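You operate a simulated robot arm through the tools that you are given. There is no shell and no other tool.

The job below is to be done with a simulated robot arm. You get a single attempt, and the scene is never put back.

Task
Tip the sand into the sieve, shut its lid and wind the black knob.
Fine: right round to its end; cup back where it stood, no sand spilt. Set down upright: white cup.

It is judged by the outcome, as a careful person would: the job done as asked, and still so three seconds after it is handed in. It fails if anything else is knocked over, pushed out of place, dropped, spilled or broken. A push-on lid holds only when it is set on centred and level and pressed home; a screw cap is set on level and turned clockwise until tight.

Robot
A 7-joint arm with a two-finger parallel gripper, fixed in place. Base frame: the origin is at the foot of the arm, x ahead of it, y to its left, z up; the work surface is at about z = 0.86. Lengths are in m, angles in rad, forces in N, time in s.
With the tool pointing down near the work surface it reaches from about 0.24 to 0.68 m from the base axis. Its first joint turns from -1.152 to 1.152 rad. Payload 2.4 kg.
The TCP is the grasp point between the finger pads, 0.03 m short of the fingertips. In the tool frame z runs along the fingers and y along their closing line. Largest opening 0.094 m; finger width 0.028, thickness 0.01; the body of the gripper, 0.05 by 0.096 m, starts 0.055 m behind the TCP.
Orientation is told as [roll, pitch, yaw] about the base's x, y, z axes, in that order, counted from this pose: with the fingers straight down and closing along the base's y, the tool's x points along the base's -x, its y along +y and its z along -z.

Tools
- The arm moves only by the tool play_rows. Its argument "motion" is a list of rows, each a list of 7 numbers: the shift along the tool's x, y, z in mm, then the turn, a rotation vector about the tool's x, y, z in rad, then the opening, from 0 (shut) to 1 (fully open). In form: [[dx, dy, dz, wx, wy, wz, jaw], ...]. A call has 1 to 20 rows; each row shifts and turns the commanded pose from where the row before left it, along the tool's axes as they then stand. Rows are played at 5 a second. More than 0.05 m and 0.15 rad between two rows, or a gripper value outside its range, and nothing of the call is played. Where a pose cannot be reached the arm comes as near as it can. A force on the tool above 40 N (or 10 N above the force at the start of the call, whichever is more), or a blocked arm, ends the call early, and 0.2 s more pass. The fingers move at their own pace (about 0.153 m/s each) and stop on an object; they squeeze with about 36 N. The grip force told is the motor's: it shows also when the fingers shut on nothing. Time passes only in rows, and 0.2 s behind the last, so rows that do not move let the fingers close. The reply holds the time, the measured pose of the TCP, the force on the tool along the base axes, the opening and the grip force, in the units named above and with some noise, with the torque about the TCP (base axes, N m) and any sound that the robot's microphone picked up.
- Cameras (640 x 400 px; columns grow to the right, rows downward): "scene" is fixed at [0.04, 0.468, 1.4431]; the picture's right is [-0.76, -0.65, 0.00], its down [-0.33, 0.39, -0.86] and it looks along [0.56, -0.66, -0.51] (base axes); focal length 271 px, centre (320, 200). "wrist" rides on the gripper at [0.076, 0.014, -0.102] in the tool frame; the picture's right is [-0.18, 0.98, 0.00], its down [-0.75, -0.14, -0.64] and it looks along [-0.63, -0.12, 0.77] (tool axes); focal length 243 px, centre (320, 200). There is no depth. A picture from a camera that has moved, and an enlarged one, comes with that camera's place and axes in the base frame and with its lens. The place of the scene camera against the robot may be out by one fixed shift of up to 0.012 m in any direction.
- snapshot(camera): a new picture of that camera. No time passes.
- close_up(camera, box): a new picture of the part [left, top, right, bottom] of that camera's present view, enlarged. No time passes.
- hand_in(): hands the job in; it is judged then, once.

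Nothing tells you positions but the pictures and the camera data. Unless the task says otherwise, let go and move clear before handing in.

The tools are called after ">>>" as name(argument=value, ...) on one line, values as JSON. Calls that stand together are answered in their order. play_rows: Moves the arm, as the interface text tells. Its arguments: {"type":"object","properties":{"motion":{"type":"array"}},"required":["motion"]} The other tools are called the same way: snapshot (camera) takes a picture; close_up (camera, box) takes an enlarged picture of a part of a camera's view; hand_in () hands the job in.

At the start:

```text
time_s: 0.0
ee_pos: [0.4046, -0.0763, 1.2836]
tool_rot: [0.0, 0.0, 0.0]
wrist_force: [-0.2, -1.1, -0.4]
wrist_torque: [0.02, 0.01, 0.01]
width: 0.094
gripper_force: 0.1
```

scene: 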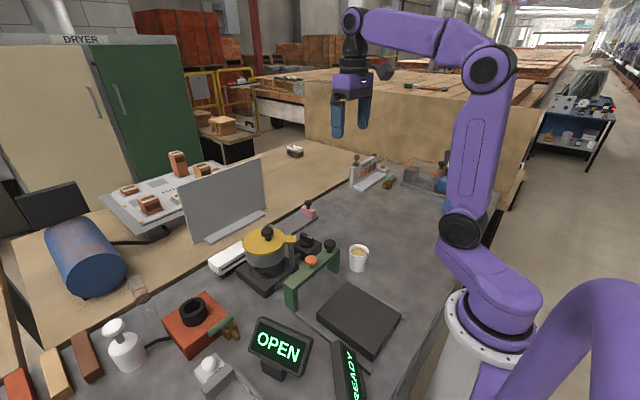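
wrist: 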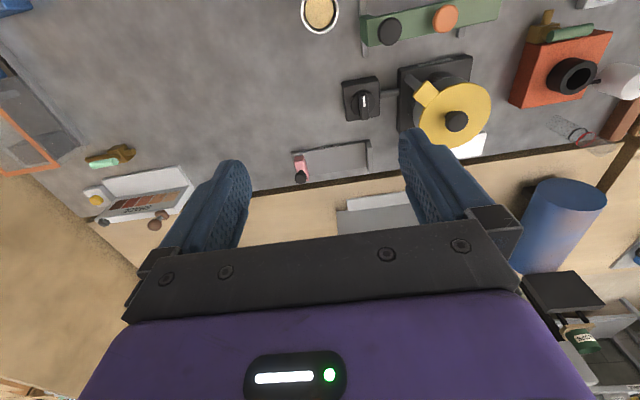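

I see a bench with a yellow lidded pot-like device, a white cup of sand, a green stand with knobs, and a black box with a knob. I'll take enlarged pictures first to find which is the sieve, its lid and the black knob.

>>> close_up(camera="scene", box=[200, 200, 400, 325])

>>> close_up(camera="scene", box=[80, 260, 400, 400])

>>> close_up(camera="wrist", box=[280, 0, 520, 150])

>>> close_up(camera="wrist", box=[400, 0, 640, 150])

```text
3.20 times, centred on (300, 262) of scene
camera zoom: at [0.04, 0.468, 1.4431], right [-0.76, -0.65, 0.0], down [-0.33, 0.39, -0.86], along [0.56, -0.66, -0.51], focal length 869 px, centre (384, 0)
```

zoom: 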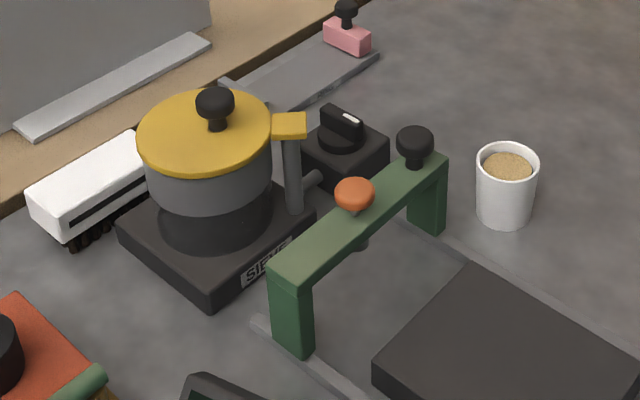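

```text
2.00 times, centred on (240, 330) of scene
camera zoom: at [0.04, 0.468, 1.4431], right [-0.76, -0.65, 0.0], down [-0.33, 0.39, -0.86], along [0.56, -0.66, -0.51], focal length 543 px, centre (480, -60)
```

zoom: 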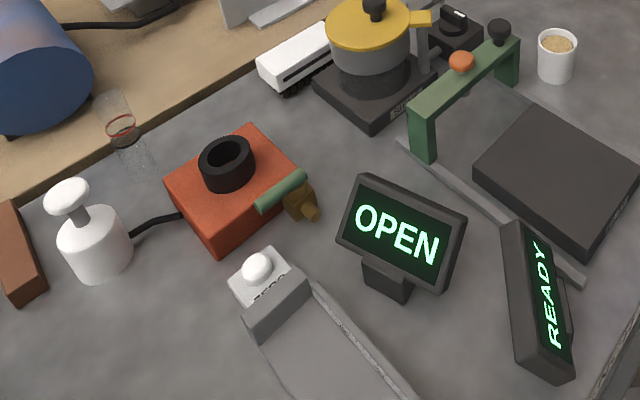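

```text
2.67 times, centred on (400, 75) of wrist
camera zoom: at [0.3287, -0.0617, 1.3871], right [0.18, 0.98, 0.0], down [0.75, -0.14, 0.64], along [0.63, -0.12, -0.77], focal length 647 px, centre (107, 533)
```

zoom: 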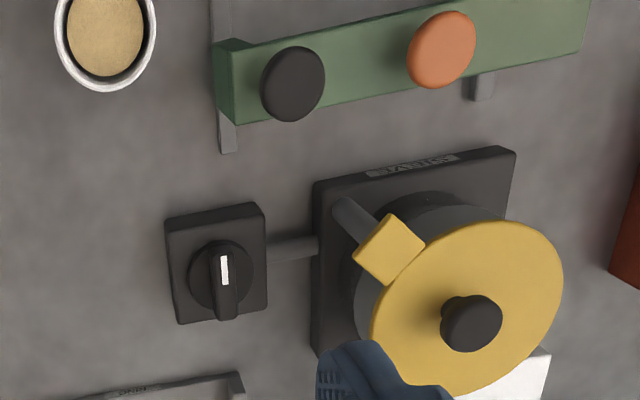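

```text
2.67 times, centred on (520, 75) of wrist
camera zoom: at [0.3287, -0.0617, 1.3871], right [0.18, 0.98, 0.0], down [0.75, -0.14, 0.64], along [0.63, -0.12, -0.77], focal length 647 px, centre (-213, 533)
```

zoom: 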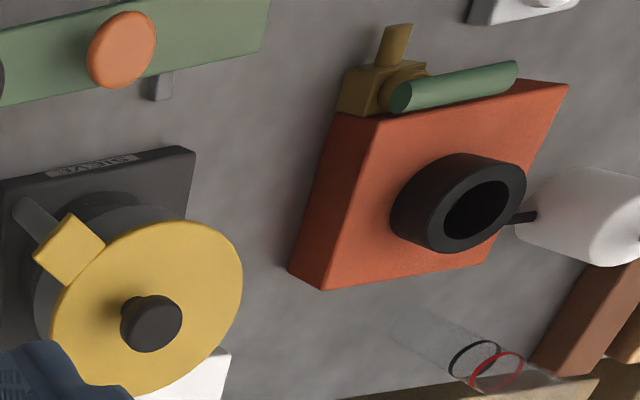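

The sieve seems to be the labelled dark base with the grey pot; its yellow lid hangs on a post at about (0.475, 0.08), with the knob at about (0.52, 0.125, 1.0). The dial on the black box is near (0.49, -0.01) and the cup near (0.35, -0.065). I'll move the wrist camera for a better look before touching anything.

>>> play_rows(motion=[[-19, 27, 10, 0, 0, 0, 1], [-19, 27, 10, 0, 0, 0, 1], [-19, 27, 10, 0, 0, 0, 1], [-19, 27, 10, 0, 0, 0, 1], [-19, 27, 10, 0, 0, 0, 1]])

>>> snapshot(camera="wrist")

>>> close_up(camera="wrist", box=[200, 0, 440, 150])

```text
time_s: 1.2
ee_pos: [0.5014, 0.0583, 1.236]
tool_rot: [0.0, -0.002, -0.001]
wrist_force: [0.7, -0.6, 0.9]
wrist_torque: [-0.01, 0.01, -0.02]
width: 0.0937
gripper_force: 0.1
```

```text
taken
camera wrist: at [0.4246, 0.0731, 1.3381], right [0.19, 0.98, 0.0], down [0.75, -0.14, 0.64], along [0.63, -0.12, -0.77], focal length 243 px, centre (320, 200)
```

wrist: 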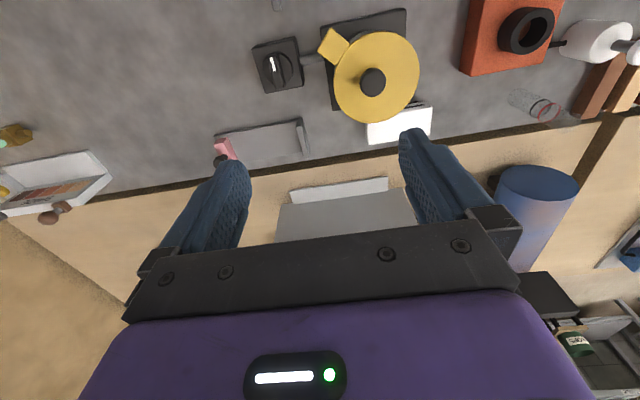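

```text
2.67 times, centred on (320, 75) of wrist
camera zoom: at [0.4246, 0.0731, 1.3381], right [0.19, 0.98, 0.0], down [0.75, -0.14, 0.64], along [0.63, -0.12, -0.77], focal length 647 px, centre (320, 533)
```

zoom: 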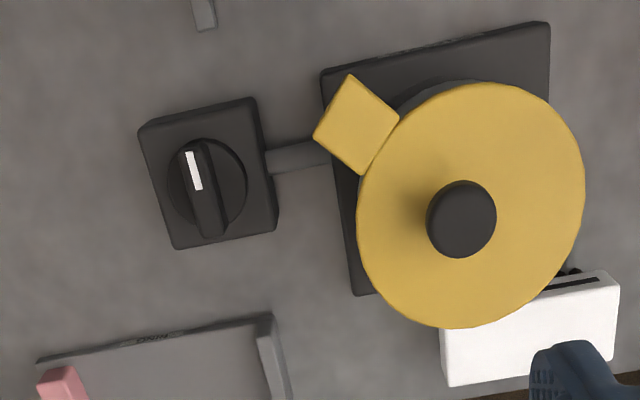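

The lid sits centred over the pot, with its tab on a vertical post at the pot's inner corner, so it appears shut now and must be opened first. I'll look closer at the post, the dial and the bridge.

>>> close_up(camera="scene", box=[230, 215, 326, 275])

>>> close_up(camera="scene", box=[280, 225, 376, 285])

>>> close_up(camera="wrist", box=[240, 0, 336, 60])

>>> close_up(camera="wrist", box=[300, 20, 460, 120])

```text
6.67 times, centred on (278, 245) of scene
camera zoom: at [0.04, 0.468, 1.4431], right [-0.76, -0.65, 0.0], down [-0.33, 0.39, -0.86], along [0.56, -0.66, -0.51], focal length 1810 px, centre (600, -100)
```

zoom: 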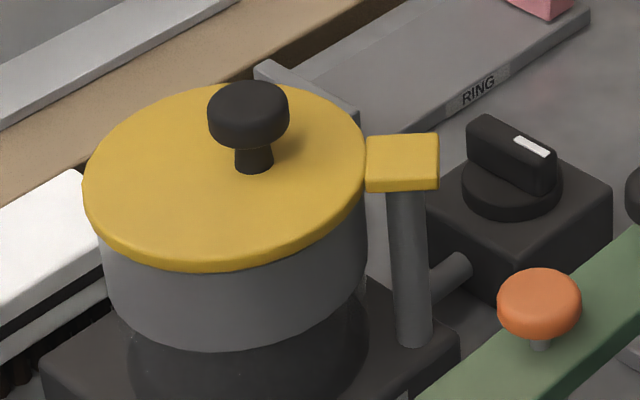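

```text
6.67 times, centred on (328, 255) of scene
camera zoom: at [0.04, 0.468, 1.4431], right [-0.76, -0.65, 0.0], down [-0.33, 0.39, -0.86], along [0.56, -0.66, -0.51], focal length 1810 px, centre (267, -167)
```

zoom: 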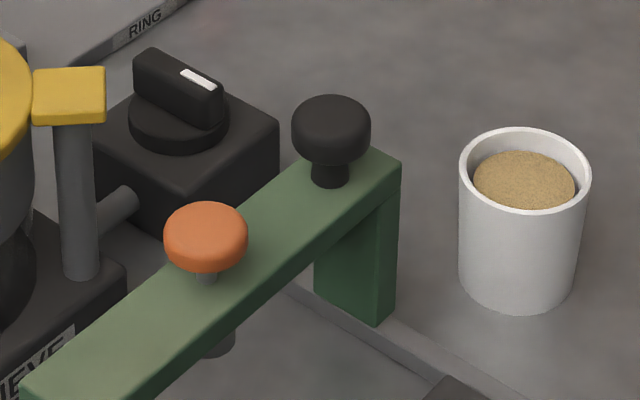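

```text
6.67 times, centred on (288, 30) of wrist
camera zoom: at [0.4246, 0.0731, 1.3381], right [0.19, 0.98, 0.0], down [0.75, -0.14, 0.64], along [0.63, -0.12, -0.77], focal length 1618 px, centre (533, 1333)
```

zoom: 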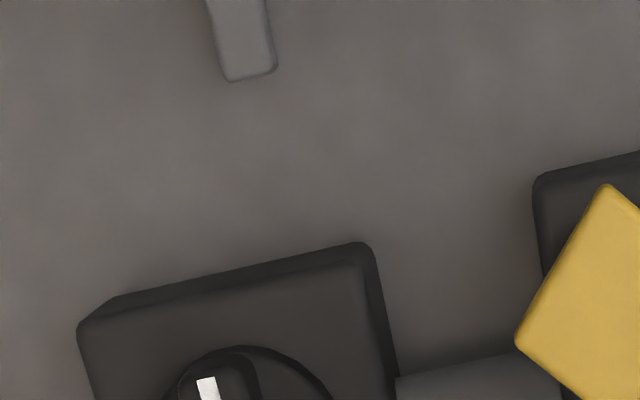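

```text
4.00 times, centred on (380, 70) of wrist
camera zoom: at [0.4246, 0.0731, 1.3381], right [0.19, 0.98, 0.0], down [0.75, -0.14, 0.64], along [0.63, -0.12, -0.77], focal length 970 px, centre (80, 720)
```

zoom: 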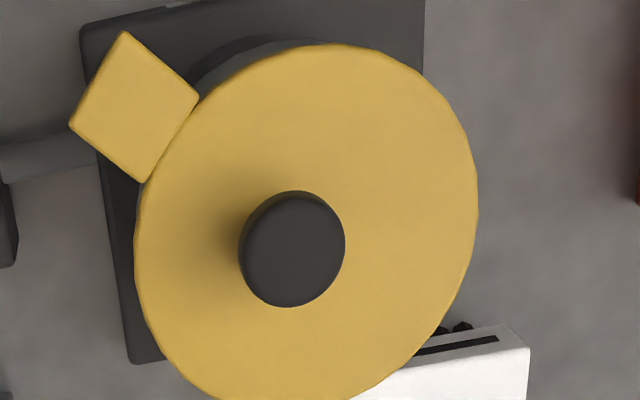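

The lid is a swing lid: its yellow tab rides on the vertical post near (0.473, 0.081), and the mushroom knob is near (0.517, 0.125). The dial is the black knob to wind. I'll move above the lid knob and measure it again from nearer.

>>> play_rows(motion=[[-4, 16.7, 29, 0, 0, 0, 1], [-4, 16.7, 29, 0, 0, 0, 1], [-4, 16.7, 29, 0, 0, 0, 1], [-4, 16.7, 29, 0, 0, 0, 1], [0, 0, 0, 0, 0, 0, 1]])

>>> snapshot(camera="wrist")

>>> close_up(camera="scene", box=[200, 160, 360, 260])

```text
time_s: 2.4
ee_pos: [0.5169, 0.1222, 1.118]
tool_rot: [0.0, 0.001, -0.002]
wrist_force: [0.7, 0.4, 0.6]
wrist_torque: [-0.02, -0.01, 0.02]
width: 0.0941
gripper_force: 0.1
```

```text
taken
camera wrist: at [0.441, 0.1377, 1.221], right [0.19, 0.98, 0.0], down [0.75, -0.14, 0.64], along [0.63, -0.12, -0.77], focal length 243 px, centre (320, 200)
```

wrist: 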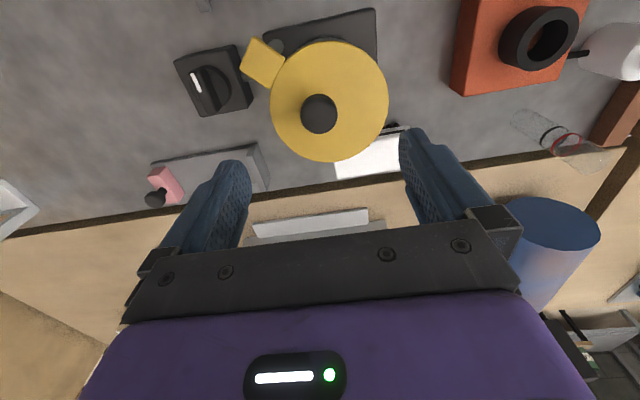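

```text
4.00 times, centred on (280, 210) of scene
camera zoom: at [0.04, 0.468, 1.4431], right [-0.76, -0.65, 0.0], down [-0.33, 0.39, -0.86], along [0.56, -0.66, -0.51], focal length 1086 px, centre (480, 160)
```

zoom: 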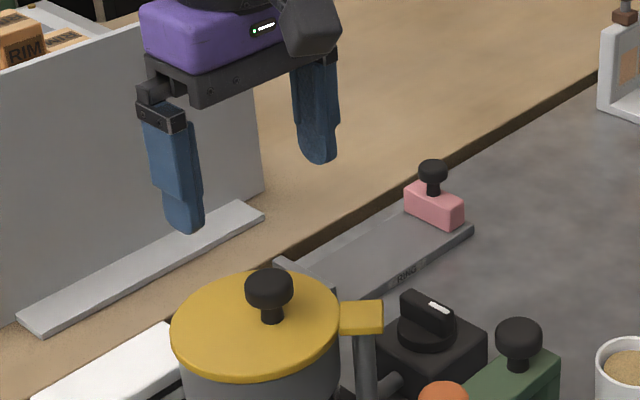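

The lid knob is at about (0.516, 0.122) with its top near z = 1.013, and the lid top is near 0.983. The pivot post is at (0.4745, 0.081). I'll lower over the knob and close on it.

>>> play_rows(motion=[[0, 0, 25, 0, 0, 0, 0.7], [0, 0, 25, 0, 0, 0, 0.6], [0, 0, 25, 0, 0, 0, 0.6], [0, 0, 10, 0, 0, 0, 0.6], [0, 0, 0, 0, 0, 0, 0.6]])

>>> snapshot(camera="wrist")

>>> close_up(camera="scene", box=[220, 190, 348, 270])

```text
time_s: 3.6
ee_pos: [0.5156, 0.1258, 1.0327]
tool_rot: [0.001, 0.0, 0.0]
wrist_force: [0.6, 0.4, 1.0]
wrist_torque: [0.01, 0.02, 0.02]
width: 0.0561
gripper_force: 0.0
```

```text
taken
camera wrist: at [0.4404, 0.1409, 1.1355], right [0.18, 0.98, 0.0], down [0.75, -0.14, 0.64], along [0.63, -0.12, -0.77], focal length 243 px, centre (320, 200)
```

wrist: 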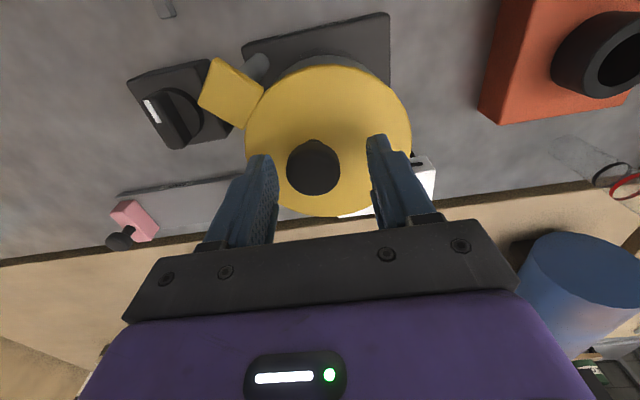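

```text
5.00 times, centred on (284, 230) of scene
camera zoom: at [0.04, 0.468, 1.4431], right [-0.76, -0.65, 0.0], down [-0.33, 0.39, -0.86], along [0.56, -0.66, -0.51], focal length 1357 px, centre (500, 50)
```

zoom: 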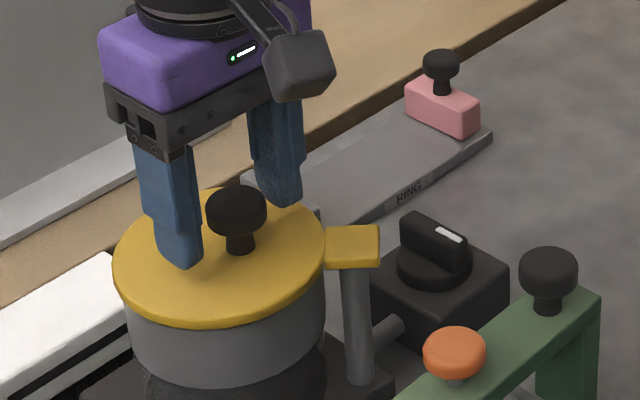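

The knob shows about 3 mm toward -y from the centre of the fingers, so I'll shift across, lower 11 mm and close on it.

>>> play_rows(motion=[[0, -3, 6, 0, 0, 0, 0.6], [0, 0, 5, 0, 0, 0, 0.6], [0, 0, 0, 0, 0, 0, 0.3], [0, 0, 0, 0, 0, 0, 0.2], [0, 0, 0, 0, 0, 0, 0.2]])

>>> snapshot(camera="wrist")

>>> close_up(camera="scene", box=[220, 190, 348, 270])

```text
time_s: 4.8
ee_pos: [0.5167, 0.1218, 1.0223]
tool_rot: [0.0, -0.002, -0.001]
wrist_force: [2.3, 2.5, 0.8]
wrist_torque: [0.03, -0.13, 0.0]
width: 0.0309
gripper_force: 44.9
```

```text
taken
camera wrist: at [0.44, 0.1364, 1.1252], right [0.18, 0.98, 0.0], down [0.75, -0.14, 0.64], along [0.63, -0.12, -0.77], focal length 243 px, centre (320, 200)
```

wrist: 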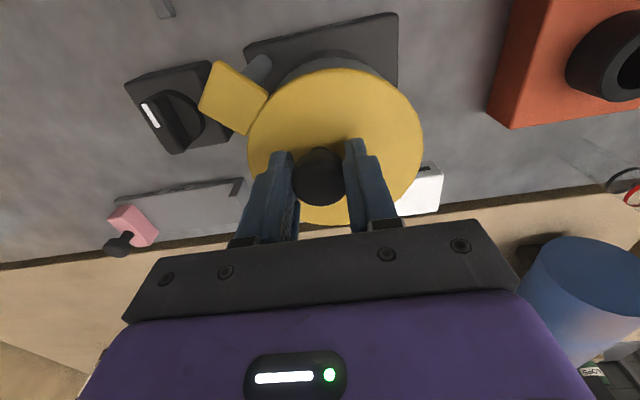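

```text
5.00 times, centred on (284, 230) of scene
camera zoom: at [0.0401, 0.4681, 1.4431], right [-0.76, -0.65, 0.0], down [-0.33, 0.39, -0.86], along [0.56, -0.66, -0.51], focal length 1357 px, centre (500, 50)
```

zoom: 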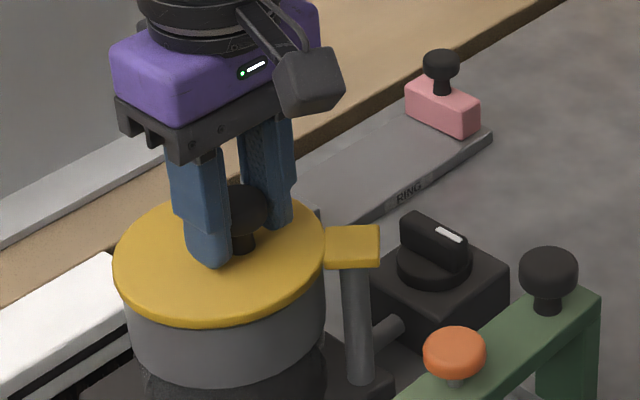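

The knob is held (31 mm). I'll try a small clockwise swing (seen from above) about the post and watch the force.

>>> play_rows(motion=[[-2.02, -2.1, 0, 0, 0, 0.05, 0.2], [-2.02, -2.1, 0, 0, 0, 0.05, 0.2], [-2.02, -2.1, 0, 0, 0, 0.05, 0.2], [-2.02, -2.1, 0, 0, 0, 0.05, 0.2]])

>>> close_up(camera="scene", box=[220, 190, 348, 270])

```text
time_s: 5.8
ee_pos: [0.524, 0.1135, 1.0227]
tool_rot: [0.001, 0.0, -0.201]
wrist_force: [-4.9, 2.9, 11.0]
wrist_torque: [0.12, 0.08, -0.19]
width: 0.0312
gripper_force: 44.8
```

```text
5.00 times, centred on (284, 230) of scene
camera zoom: at [0.0397, 0.4681, 1.4431], right [-0.76, -0.65, 0.0], down [-0.33, 0.39, -0.86], along [0.56, -0.66, -0.51], focal length 1357 px, centre (500, 50)
```

zoom: 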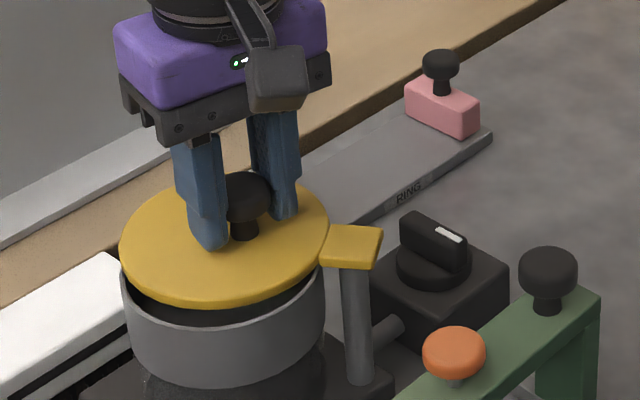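

The lid swings clockwise freely and the pot opening shows. I'll continue along the arc, watching forces.

>>> play_rows(motion=[[-3.19, -3.41, 0, 0, 0, 0.08, 0.2], [-3.19, -3.41, 0, 0, 0, 0.08, 0.2], [-3.19, -3.41, 0, 0, 0, 0.08, 0.2], [-3.19, -3.41, 0, 0, 0, 0.08, 0.2], [-3.19, -3.41, 0, 0, 0, 0.08, 0.2], [-3.19, -3.41, 0, 0, 0, 0.08, 0.2]])

>>> snapshot(camera="scene")

>>> snapshot(camera="wrist")

```text
time_s: 7.2
ee_pos: [0.5335, 0.0856, 1.0224]
tool_rot: [0.002, -0.004, -0.681]
wrist_force: [-0.3, -1.5, 26.0]
wrist_torque: [-0.06, -0.02, 0.09]
width: 0.031
gripper_force: 45.1
```

```text
taken
```

scene: 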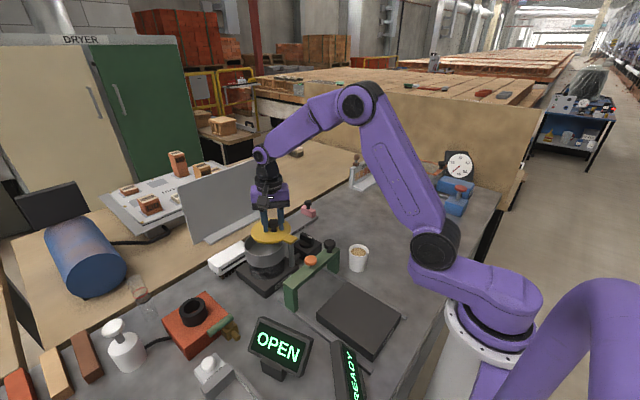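

```text
taken
camera wrist: at [0.4829, 0.1458, 1.1249], right [0.76, 0.65, 0.0], down [0.49, -0.58, 0.64], along [0.42, -0.49, -0.77], focal length 243 px, centre (320, 200)
```

wrist: 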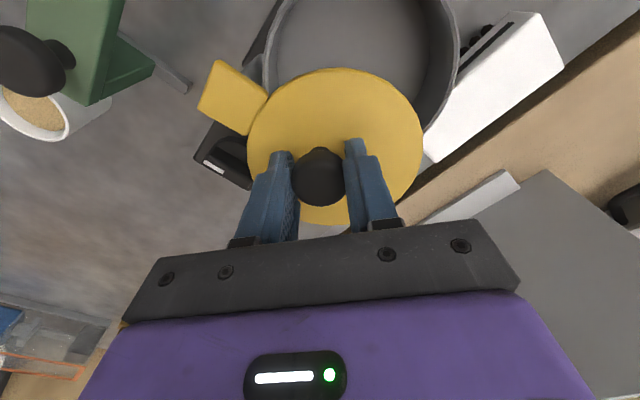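

The lid is open about 39° but the tool feels 26 N upward, so the lid may rise as it swings. I'll ease up 1.5 mm and look at the force.

>>> play_rows(motion=[[0, 0, -1.5, 0, 0, 0, 0.2], [0, 0, 0, 0, 0, 0, 0.2]])

>>> close_up(camera="scene", box=[220, 190, 348, 270])

```text
time_s: 7.8
ee_pos: [0.5339, 0.0869, 1.0222]
tool_rot: [0.001, -0.002, -0.681]
wrist_force: [9.4, -1.8, 4.3]
wrist_torque: [-0.47, -0.78, 0.16]
width: 0.0311
gripper_force: 45.2
```

```text
5.00 times, centred on (284, 230) of scene
camera zoom: at [0.0402, 0.468, 1.4431], right [-0.76, -0.65, 0.0], down [-0.33, 0.39, -0.86], along [0.56, -0.66, -0.51], focal length 1357 px, centre (500, 50)
```

zoom: 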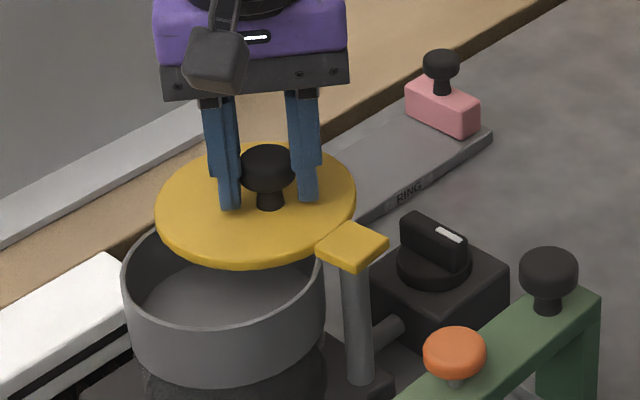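

Relieved to 4 N; it was just contact stiffness. I'll carry on swinging, in short calls.

>>> play_rows(motion=[[-3.19, -3.41, 0, 0, 0, 0.08, 0.2], [-3.19, -3.41, 0, 0, 0, 0.08, 0.2], [-3.19, -3.41, 0, 0, 0, 0.08, 0.2], [-3.19, -3.41, 0, 0, 0, 0.08, 0.2], [-3.19, -3.41, 0, 0, 0, 0.08, 0.2], [-3.19, -3.41, 0, 0, 0, 0.08, 0.2]])

>>> close_up(camera="scene", box=[220, 190, 348, 270])

>>> snapshot(camera="wrist")

```text
time_s: 9.2
ee_pos: [0.5291, 0.0585, 1.0215]
tool_rot: [0.0, -0.001, -1.163]
wrist_force: [16.0, -2.9, -28.5]
wrist_torque: [0.14, -0.17, -0.17]
width: 0.0311
gripper_force: 45.6
```

```text
5.00 times, centred on (284, 230) of scene
camera zoom: at [0.041, 0.468, 1.4431], right [-0.76, -0.65, 0.0], down [-0.33, 0.39, -0.86], along [0.56, -0.66, -0.51], focal length 1357 px, centre (500, 50)
```

zoom: 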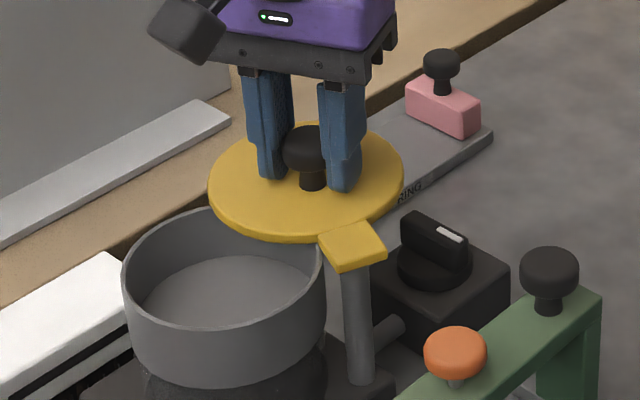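

```text
taken
camera wrist: at [0.5126, 0.1347, 1.1252], right [0.97, 0.22, 0.0], down [0.17, -0.75, 0.64], along [0.14, -0.63, -0.77], focal length 243 px, centre (320, 200)
```

wrist: 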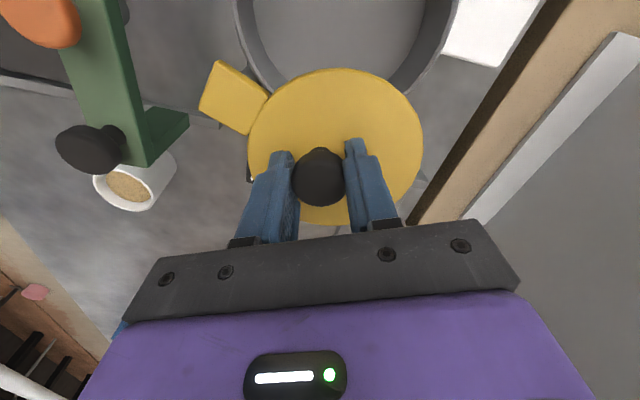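

The lid is two thirds open; the forces show I'm about 1.5 mm high and 1 mm short in x, so I'll correct that and go further round.

>>> play_rows(motion=[[-0.4, 0.9, 1.3, 0, 0, 0, 0.2], [-3.19, -3.41, 0, 0, 0, 0.08, 0.2], [-3.19, -3.41, 0, 0, 0, 0.08, 0.2], [-3.19, -3.41, 0, 0, 0, 0.08, 0.2], [-3.19, -3.41, 0, 0, 0, 0.08, 0.2], [0, 0, 0, 0, 0, 0, 0.2]])

>>> close_up(camera="scene", box=[220, 190, 348, 270])

```text
time_s: 10.6
ee_pos: [0.5214, 0.0453, 1.0217]
tool_rot: [0.0, 0.0, -1.481]
wrist_force: [-10.8, -3.2, 10.4]
wrist_torque: [-0.29, 0.26, 0.49]
width: 0.0311
gripper_force: 45.0
```

```text
5.00 times, centred on (284, 230) of scene
camera zoom: at [0.0395, 0.4679, 1.4431], right [-0.76, -0.65, 0.0], down [-0.33, 0.39, -0.86], along [0.56, -0.66, -0.51], focal length 1357 px, centre (500, 50)
```

zoom: 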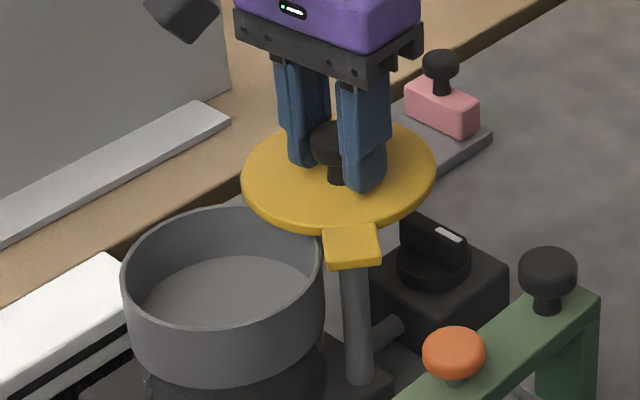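

The pot is nearly clear. I'll go on by 0.4 rad more.

>>> play_rows(motion=[[-3.19, -4.1, -0.4, 0, 0, 0.08, 0.2], [-3.19, -3.41, 0, 0, 0, 0.08, 0.2], [-3.19, -3.41, 0, 0, 0, 0.08, 0.2], [-3.19, -3.41, 0, 0, 0, 0.08, 0.2], [-3.19, -3.41, 0, 0, 0, 0.08, 0.2], [0, 0, 0, 0, 0, 0, 0.2]])

>>> close_up(camera="scene", box=[220, 190, 348, 270])

>>> snapshot(camera="wrist")

```text
time_s: 12.0
ee_pos: [0.5051, 0.0283, 1.0226]
tool_rot: [0.007, 0.004, -1.877]
wrist_force: [24.1, 4.3, -17.7]
wrist_torque: [-0.47, -0.08, 0.32]
width: 0.0308
gripper_force: 45.1
```

```text
5.00 times, centred on (284, 230) of scene
camera zoom: at [0.0411, 0.4682, 1.443], right [-0.76, -0.65, 0.0], down [-0.33, 0.39, -0.86], along [0.56, -0.66, -0.51], focal length 1357 px, centre (500, 50)
```

zoom: 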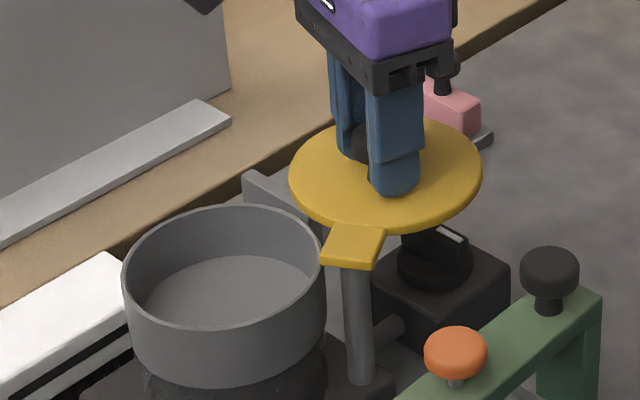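

```text
taken
camera wrist: at [0.5408, 0.0982, 1.1256], right [0.88, -0.47, 0.01], down [-0.37, -0.68, 0.64], along [-0.3, -0.57, -0.77], focal length 243 px, centre (320, 200)
```

wrist: 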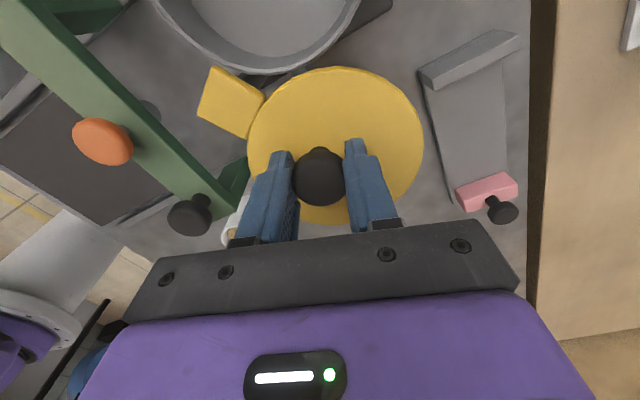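

The pot is fully uncovered and the resistance is growing, so this is far enough. I'll relax slightly, let go and rise clear.

>>> play_rows(motion=[[1.6, 1.7, 0.7, 0, 0, -0.04, 0.2], [0, 0, 0, 0, 0, 0, 0.2]])

```text
time_s: 12.6
ee_pos: [0.5043, 0.0286, 1.0217]
tool_rot: [0.003, 0.003, -1.841]
wrist_force: [12.5, -1.1, 4.3]
wrist_torque: [0.65, -0.35, -0.44]
width: 0.031
gripper_force: 45.0
```

Forces are lower now. I'll let go and rise.

>>> play_rows(motion=[[0, 0, 0, 0, 0, 0, 0.6], [0, 0, 0, 0, 0, 0, 0.6], [0, 0, -20, 0, 0, 0, 0.6], [0, 0, -30, 0, 0, 0, 0.6], [0, 0, -40, 0, 0, 0, 0.6], [0, 0, -40, 0, 0, 0, 0.6], [0, 0, -40, 0, 0, 0, 0.6]])

>>> snapshot(camera="scene")

>>> close_up(camera="scene", box=[200, 200, 400, 325])

>>> snapshot(camera="wrist")

```text
time_s: 14.2
ee_pos: [0.5059, 0.0266, 1.1913]
tool_rot: [-0.003, 0.001, -1.837]
wrist_force: [-0.2, -0.7, -0.2]
wrist_torque: [-0.01, 0.0, 0.0]
width: 0.0564
gripper_force: 0.0
```

```text
taken
```

scene: 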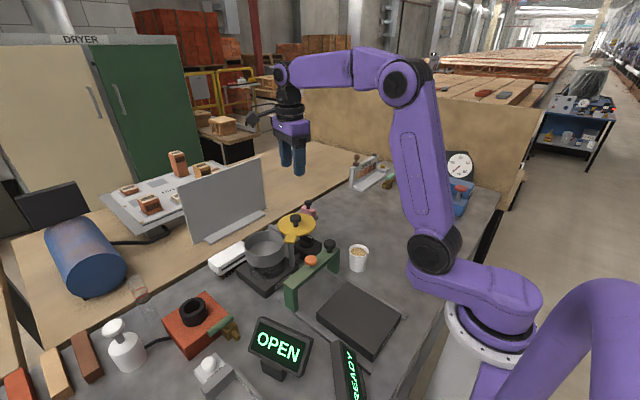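

```text
3.20 times, centred on (300, 262) of scene
camera zoom: at [0.04, 0.468, 1.4431], right [-0.76, -0.65, 0.0], down [-0.33, 0.39, -0.86], along [0.56, -0.66, -0.51], focal length 869 px, centre (384, 0)
```

zoom: 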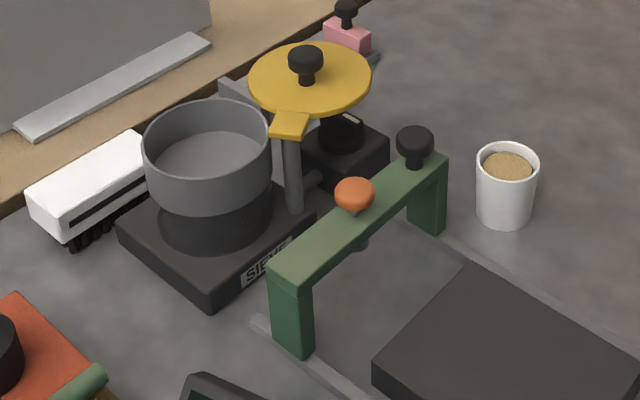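

```text
taken
camera wrist: at [0.54, 0.0973, 1.293], right [0.9, -0.44, 0.0], down [-0.33, -0.69, 0.64], along [-0.28, -0.58, -0.77], focal length 243 px, centre (320, 200)
```

wrist: 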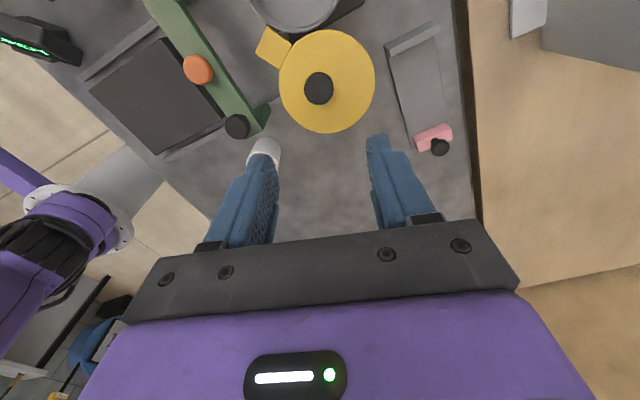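

The lid stays open and the sieve base hasn't moved. The cup is near (0.349, -0.066); I want to take it from its -y side with the fingers nearly level, so I can pour by rolling the wrist. I'll test that posture in free air first.

>>> play_rows(motion=[[-39, -16.5, 0, 0, 0, 0, 0.9], [-39, -16.5, 0, 0, 0, 0, 0.9], [-39, -16.5, 0, 0, 0, 0, 0.9], [-39, -16.5, 0, 0, 0, 0, 0.9], [-39, -16.5, 0, 0, 0, 0, 0.9], [-39, -16.5, 0, 0, 0, 0, 0.9], [0, 0, 0, 0, 0, -0.133, 0.9], [0, 0, 0, 0, 0, -0.133, 0.9], [0, 0, 0, 0, 0.14, 0, 0.9], [0, 0, 0, 0, 0.14, 0, 0.9], [0, 0, 0, 0, 0.14, 0, 0.9], [0, 0, 0, 0, 0.14, 0, 0.9], [0, 0, 0, 0, 0.14, 0, 0.9], [0, 0, 0, 0, 0.14, 0, 0.9], [0, 0, 0, 0, 0.14, 0, 0.9], [0, 0, 0, 0, 0.14, 0, 0.9], [0, 0, 0, 0, 0, 0, 0.9]])

>>> snapshot(camera="scene")

>>> snapshot(camera="wrist")

```text
time_s: 17.8
ee_pos: [0.3481, -0.1709, 1.1915]
tool_rot: [0.002, 1.123, -1.574]
wrist_force: [0.8, 0.7, -0.4]
wrist_torque: [0.0, 0.02, 0.03]
width: 0.0847
gripper_force: 0.1
```

```text
taken
```

scene: 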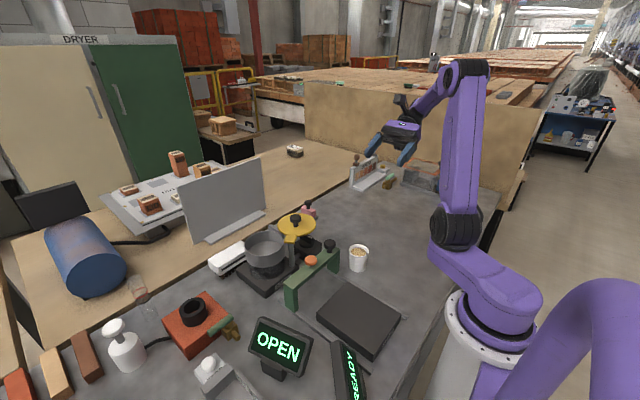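

```text
taken
camera wrist: at [0.3609, -0.229, 1.3053], right [0.98, -0.08, -0.17], down [-0.14, -0.91, -0.4], along [-0.12, 0.42, -0.9], focal length 243 px, centre (320, 200)
```

wrist: 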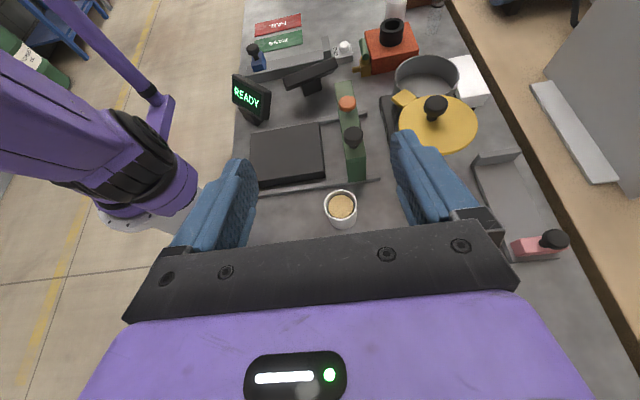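

This posture is reachable, and the camera looks down on the cup. I'll measure the cup from here with enlarged pictures.

>>> close_up(camera="wrist", box=[288, 165, 400, 235])

>>> close_up(camera="wrist", box=[360, 40, 488, 120])

>>> close_up(camera="scene", box=[330, 230, 394, 270])

```text
5.71 times, centred on (344, 200) of wrist
camera zoom: at [0.3609, -0.229, 1.3053], right [0.98, -0.08, -0.17], down [-0.14, -0.91, -0.4], along [-0.12, 0.42, -0.9], focal length 1386 px, centre (183, 200)
```

zoom: 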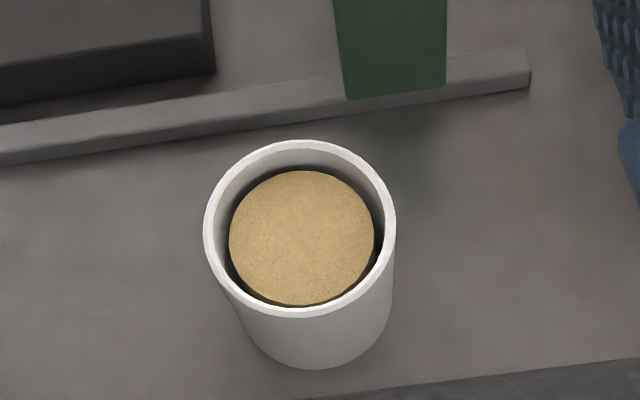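

```text
5.00 times, centred on (424, 80) of wrist
camera zoom: at [0.3609, -0.229, 1.3053], right [0.98, -0.08, -0.17], down [-0.14, -0.91, -0.4], along [-0.12, 0.42, -0.9], focal length 1213 px, centre (-200, 800)
```

zoom: 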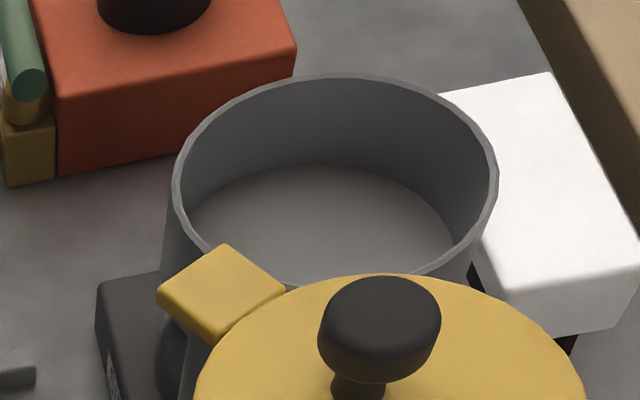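

```text
10.00 times, centred on (362, 250) of scene
camera zoom: at [0.04, 0.468, 1.4431], right [-0.76, -0.65, 0.0], down [-0.33, 0.39, -0.86], along [0.56, -0.66, -0.51], focal length 2714 px, centre (-100, -300)
```

zoom: 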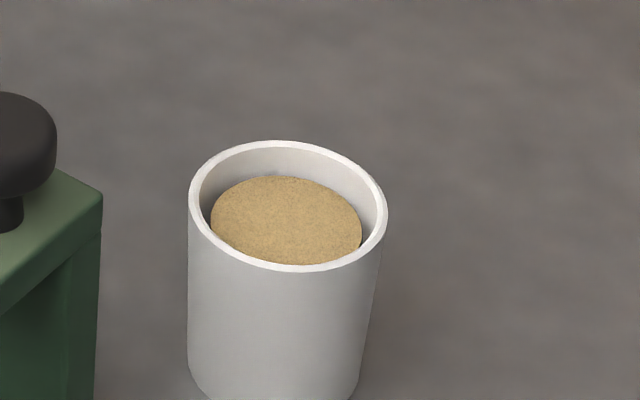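

The cup stands at about (0.3455, -0.0665), 56 mm across, rim near z = 0.923, with sand close to the brim. I'll come down to a pre-grasp point on its -y side with the jaws wide.

>>> play_rows(motion=[[-36.9, -0.4, 20.5, 0, 0, 0, 0.95], [-36.9, -0.4, 20.5, 0, 0, 0, 0.95], [-36.9, -0.4, 20.5, 0, 0, 0, 0.95], [-36.9, -0.4, 20.5, 0, 0, 0, 0.95], [-36.9, -0.4, 20.5, 0, 0, 0, 0.95], [-36.9, -0.4, 20.5, 0, 0, 0, 0.95], [0, 0, 0, 0, 0, 0, 0.95]])

>>> snapshot(camera="wrist")

>>> snapshot(camera="scene")

```text
time_s: 19.4
ee_pos: [0.3468, -0.1572, 0.9408]
tool_rot: [0.002, 1.117, -1.572]
wrist_force: [0.9, 0.7, -0.8]
wrist_torque: [0.01, -0.02, -0.02]
width: 0.0894
gripper_force: 0.1
```

```text
taken
camera wrist: at [0.36, -0.2144, 1.0539], right [0.98, -0.08, -0.17], down [-0.14, -0.91, -0.4], along [-0.12, 0.41, -0.9], focal length 243 px, centre (320, 200)
```

wrist: 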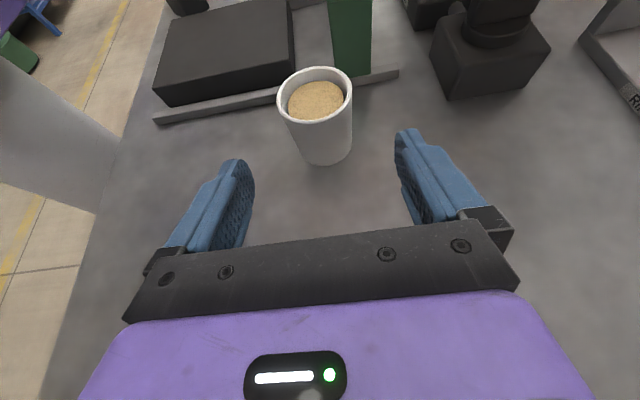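

```text
taken
```

scene: 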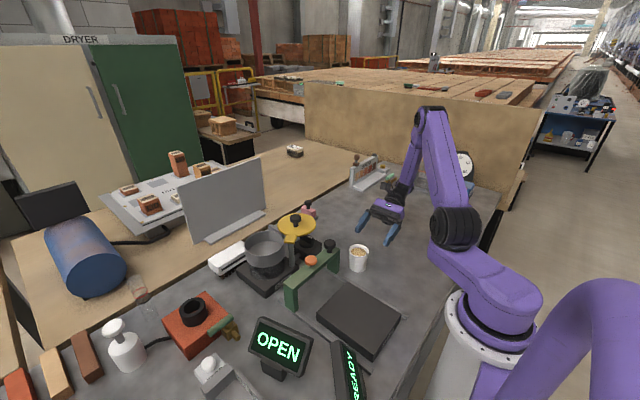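

Two views agree: the cup is at (0.346, -0.0665) with its rim at z = 0.921. I'll slide the open fingers past both sides of it, then check before closing.

>>> play_rows(motion=[[-0.8, 0, 20.3, 0, 0, 0, 0.95], [-0.8, 0, 20.3, 0, 0, 0, 0.95], [-0.8, 0, 20.3, 0, 0, 0, 0.95], [-0.9, 0, 20.3, 0, 0, 0, 0.95], [-0.9, 0, 20.3, 0, 0, 0, 0.95], [0, 0, 0, 0, 0, 0, 0.95]])

>>> snapshot(camera="wrist")

>>> close_up(camera="scene", box=[300, 200, 428, 280])

```text
time_s: 20.8
ee_pos: [0.3424, -0.0663, 0.8919]
tool_rot: [0.0, 1.122, -1.574]
wrist_force: [1.0, 0.2, -0.2]
wrist_torque: [-0.01, 0.01, 0.02]
width: 0.089
gripper_force: 0.0
```

```text
taken
camera wrist: at [0.3575, -0.1244, 1.0051], right [0.98, -0.08, -0.17], down [-0.14, -0.91, -0.4], along [-0.12, 0.42, -0.9], focal length 243 px, centre (320, 200)
```

wrist: 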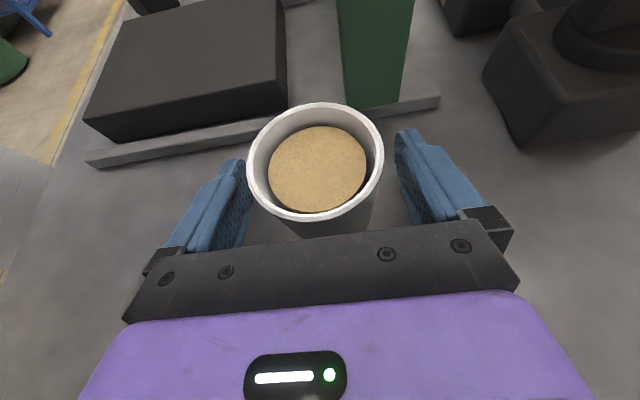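

```text
5.00 times, centred on (364, 240) of scene
camera zoom: at [0.04, 0.468, 1.4431], right [-0.76, -0.65, 0.0], down [-0.33, 0.39, -0.86], along [0.56, -0.66, -0.51], focal length 1357 px, centre (100, 0)
```

zoom: 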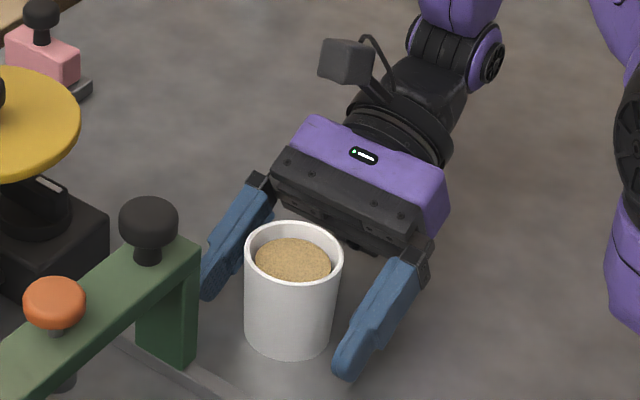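

The fingers straddle the cup with about 2 mm offset; I'll shift 2 mm in +x and close gently around it.

>>> play_rows(motion=[[0, 2, 0, 0, 0, 0, 0.9], [0, 0, 0, 0, 0, 0, 0.75], [0, 0, 0, 0, 0, 0, 0.65], [0, 0, 0, 0, 0, 0, 0.58], [0, 0, 0, 0, 0, 0, 0.5], [0, 0, 0, 0, 0, 0, 0.5]])

>>> snapshot(camera="wrist")

>>> close_up(camera="scene", box=[300, 200, 428, 280])

```text
time_s: 22.2
ee_pos: [0.3444, -0.0659, 0.8904]
tool_rot: [0.001, 1.12, -1.572]
wrist_force: [1.8, 0.2, 1.3]
wrist_torque: [0.01, -0.07, 0.02]
width: 0.0598
gripper_force: 36.3
```

```text
taken
camera wrist: at [0.3595, -0.1244, 1.0055], right [0.98, -0.08, -0.17], down [-0.14, -0.91, -0.4], along [-0.12, 0.42, -0.9], focal length 243 px, centre (320, 200)
```

wrist: 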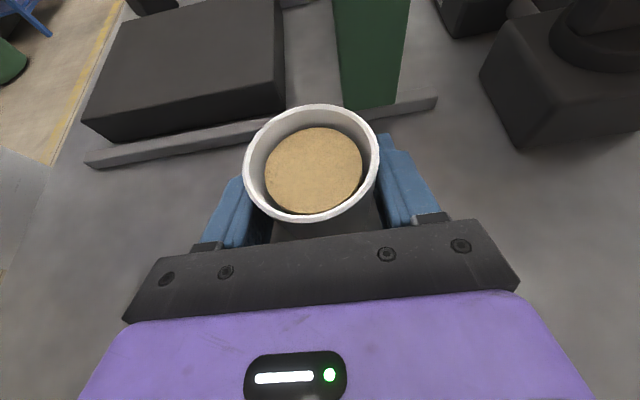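

```text
5.00 times, centred on (364, 240) of scene
camera zoom: at [0.04, 0.468, 1.4431], right [-0.76, -0.65, 0.0], down [-0.33, 0.39, -0.86], along [0.56, -0.66, -0.51], focal length 1357 px, centre (100, 0)
```

zoom: 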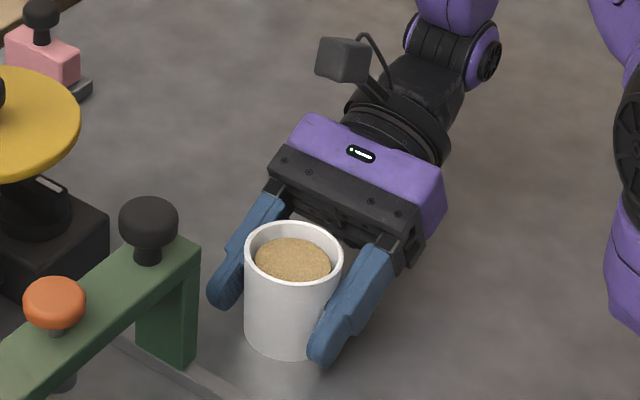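

The cup is gripped at 60 mm width without having moved. I'll lift it straight up, gently.

>>> play_rows(motion=[[4.5, 0, -2.18, 0, 0, 0, 0.5], [9, 0, -4.36, 0, 0, 0, 0.5], [13.5, 0, -6.54, 0, 0, 0, 0.5], [13.5, 0, -6.54, 0, 0, 0, 0.5], [13.5, 0, -6.54, 0, 0, 0, 0.5], [13.5, 0, -6.54, 0, 0, 0, 0.5], [13.5, 0, -6.54, 0, 0, 0, 0.5], [13.5, 0, -6.54, 0, 0, 0, 0.5], [13.5, 0, -6.54, 0, 0, 0, 0.5], [13.5, 0, -6.54, 0, 0, 0, 0.5], [13.5, 0, -6.54, 0, 0, 0, 0.5], [9, 0, -4.36, 0, 0, 0, 0.5], [0, 0, 0, 0, 0, 0, 0.5]])

>>> snapshot(camera="wrist")

>>> snapshot(camera="scene")

```text
time_s: 25.0
ee_pos: [0.3454, -0.0639, 1.0518]
tool_rot: [0.0, 1.123, -1.573]
wrist_force: [-0.6, -0.3, -1.5]
wrist_torque: [-0.03, 0.0, -0.03]
width: 0.0598
gripper_force: 36.3
```

```text
taken
camera wrist: at [0.3603, -0.1227, 1.1648], right [0.98, -0.08, -0.17], down [-0.14, -0.91, -0.4], along [-0.12, 0.42, -0.9], focal length 243 px, centre (320, 200)
```

wrist: 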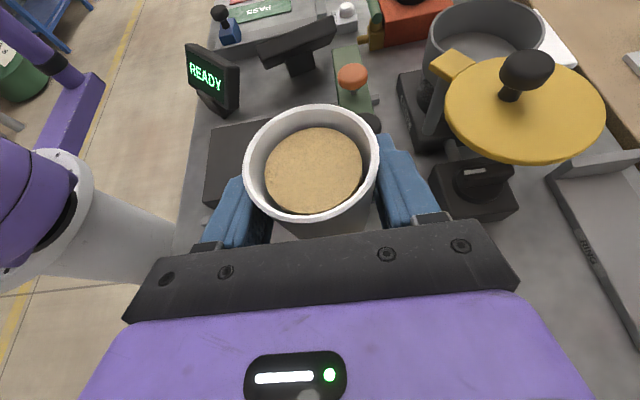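

```text
taken
```

scene: 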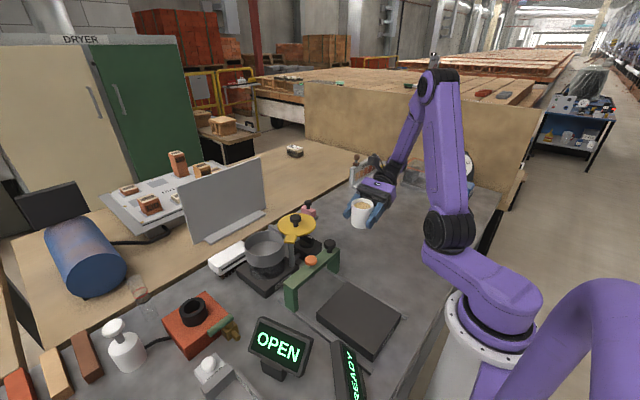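

The cup is safely in hand and upright. Before pouring I'd rather rehearse the pouring wrist motion without sand, so I'll set the cup back exactly where it stood and let go.

>>> play_rows(motion=[[-9, 0, 4.36, 0, 0, 0, 0.5], [-13.5, 0, 6.54, 0, 0, 0, 0.5], [-13.5, 0, 6.54, 0, 0, 0, 0.5], [-13.5, 0, 6.54, 0, 0, 0, 0.5], [-13.5, 0, 6.54, 0, 0, 0, 0.5], [-13.5, 0, 6.54, 0, 0, 0, 0.5], [-13.5, 0, 6.54, 0, 0, 0, 0.5], [-13.5, 0, 6.54, 0, 0, 0, 0.5], [-13.5, 0, 6.54, 0, 0, 0, 0.5], [-13.5, 0, 6.54, 0, 0, 0, 0.5], [-9, 0, 4.36, 0, 0, 0, 0.5], [-3, 0, 1.45, 0, 0, 0, 0.5], [-1.5, 0, 0.73, 0, 0, 0, 0.5], [0, 0, 0, 0, 0, 0, 0.5]])

```text
time_s: 28.0
ee_pos: [0.3467, -0.0668, 0.8921]
tool_rot: [0.002, 1.123, -1.572]
wrist_force: [0.2, -4.7, 20.1]
wrist_torque: [-0.46, 0.26, 0.09]
width: 0.0595
gripper_force: 36.2
```

The cup touches the table again at the original height. I'll ease off half a millimetre, open and back straight out.

>>> play_rows(motion=[[0.4, 0, -0.2, 0, 0, 0, 0.5], [0, 0, 0, 0, 0, 0, 0.7], [0, 0, 0, 0, 0, 0, 0.95], [0, 0, 0, 0, 0, 0, 0.95], [0, 0, -25, 0, 0, 0, 0.95], [0, 0, -25, 0, 0, 0, 0.95], [0, 0, -25, 0, 0, 0, 0.95], [0, 0, -25, 0, 0, 0, 0.95], [30, 0, 0, 0, 0, 0, 0.95], [40, 0, 0, 0, 0, 0, 0.95], [40, 0, 0, 0, 0, 0, 0.95]])

>>> snapshot(camera="wrist")

>>> close_up(camera="scene", box=[330, 230, 394, 270])

```text
time_s: 30.4
ee_pos: [0.3449, -0.1085, 1.0344]
tool_rot: [-0.002, 1.121, -1.574]
wrist_force: [0.1, 0.1, 0.6]
wrist_torque: [-0.01, -0.02, -0.04]
width: 0.0895
gripper_force: 0.1
```

```text
taken
camera wrist: at [0.3597, -0.1671, 1.1487], right [0.98, -0.08, -0.17], down [-0.14, -0.91, -0.4], along [-0.12, 0.41, -0.9], focal length 243 px, centre (320, 200)
```

wrist: 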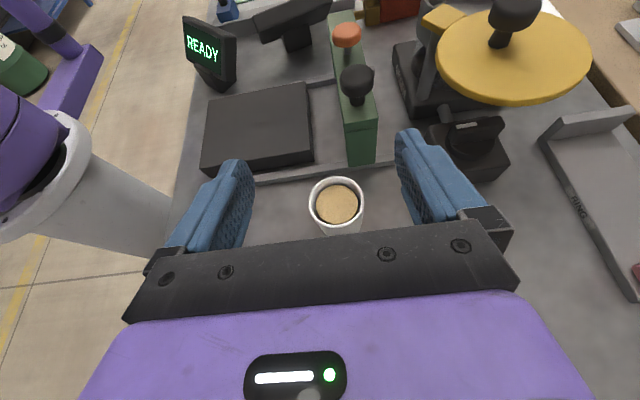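

```text
10.00 times, centred on (362, 250) of scene
camera zoom: at [0.04, 0.468, 1.4431], right [-0.76, -0.65, 0.0], down [-0.33, 0.39, -0.86], along [0.56, -0.66, -0.51], focal length 2714 px, centre (-100, -300)
```

zoom: 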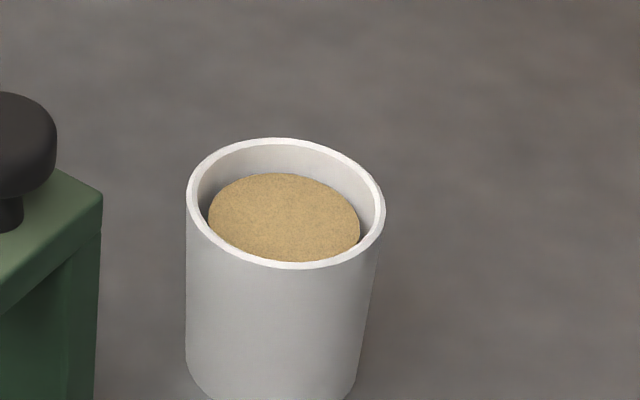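

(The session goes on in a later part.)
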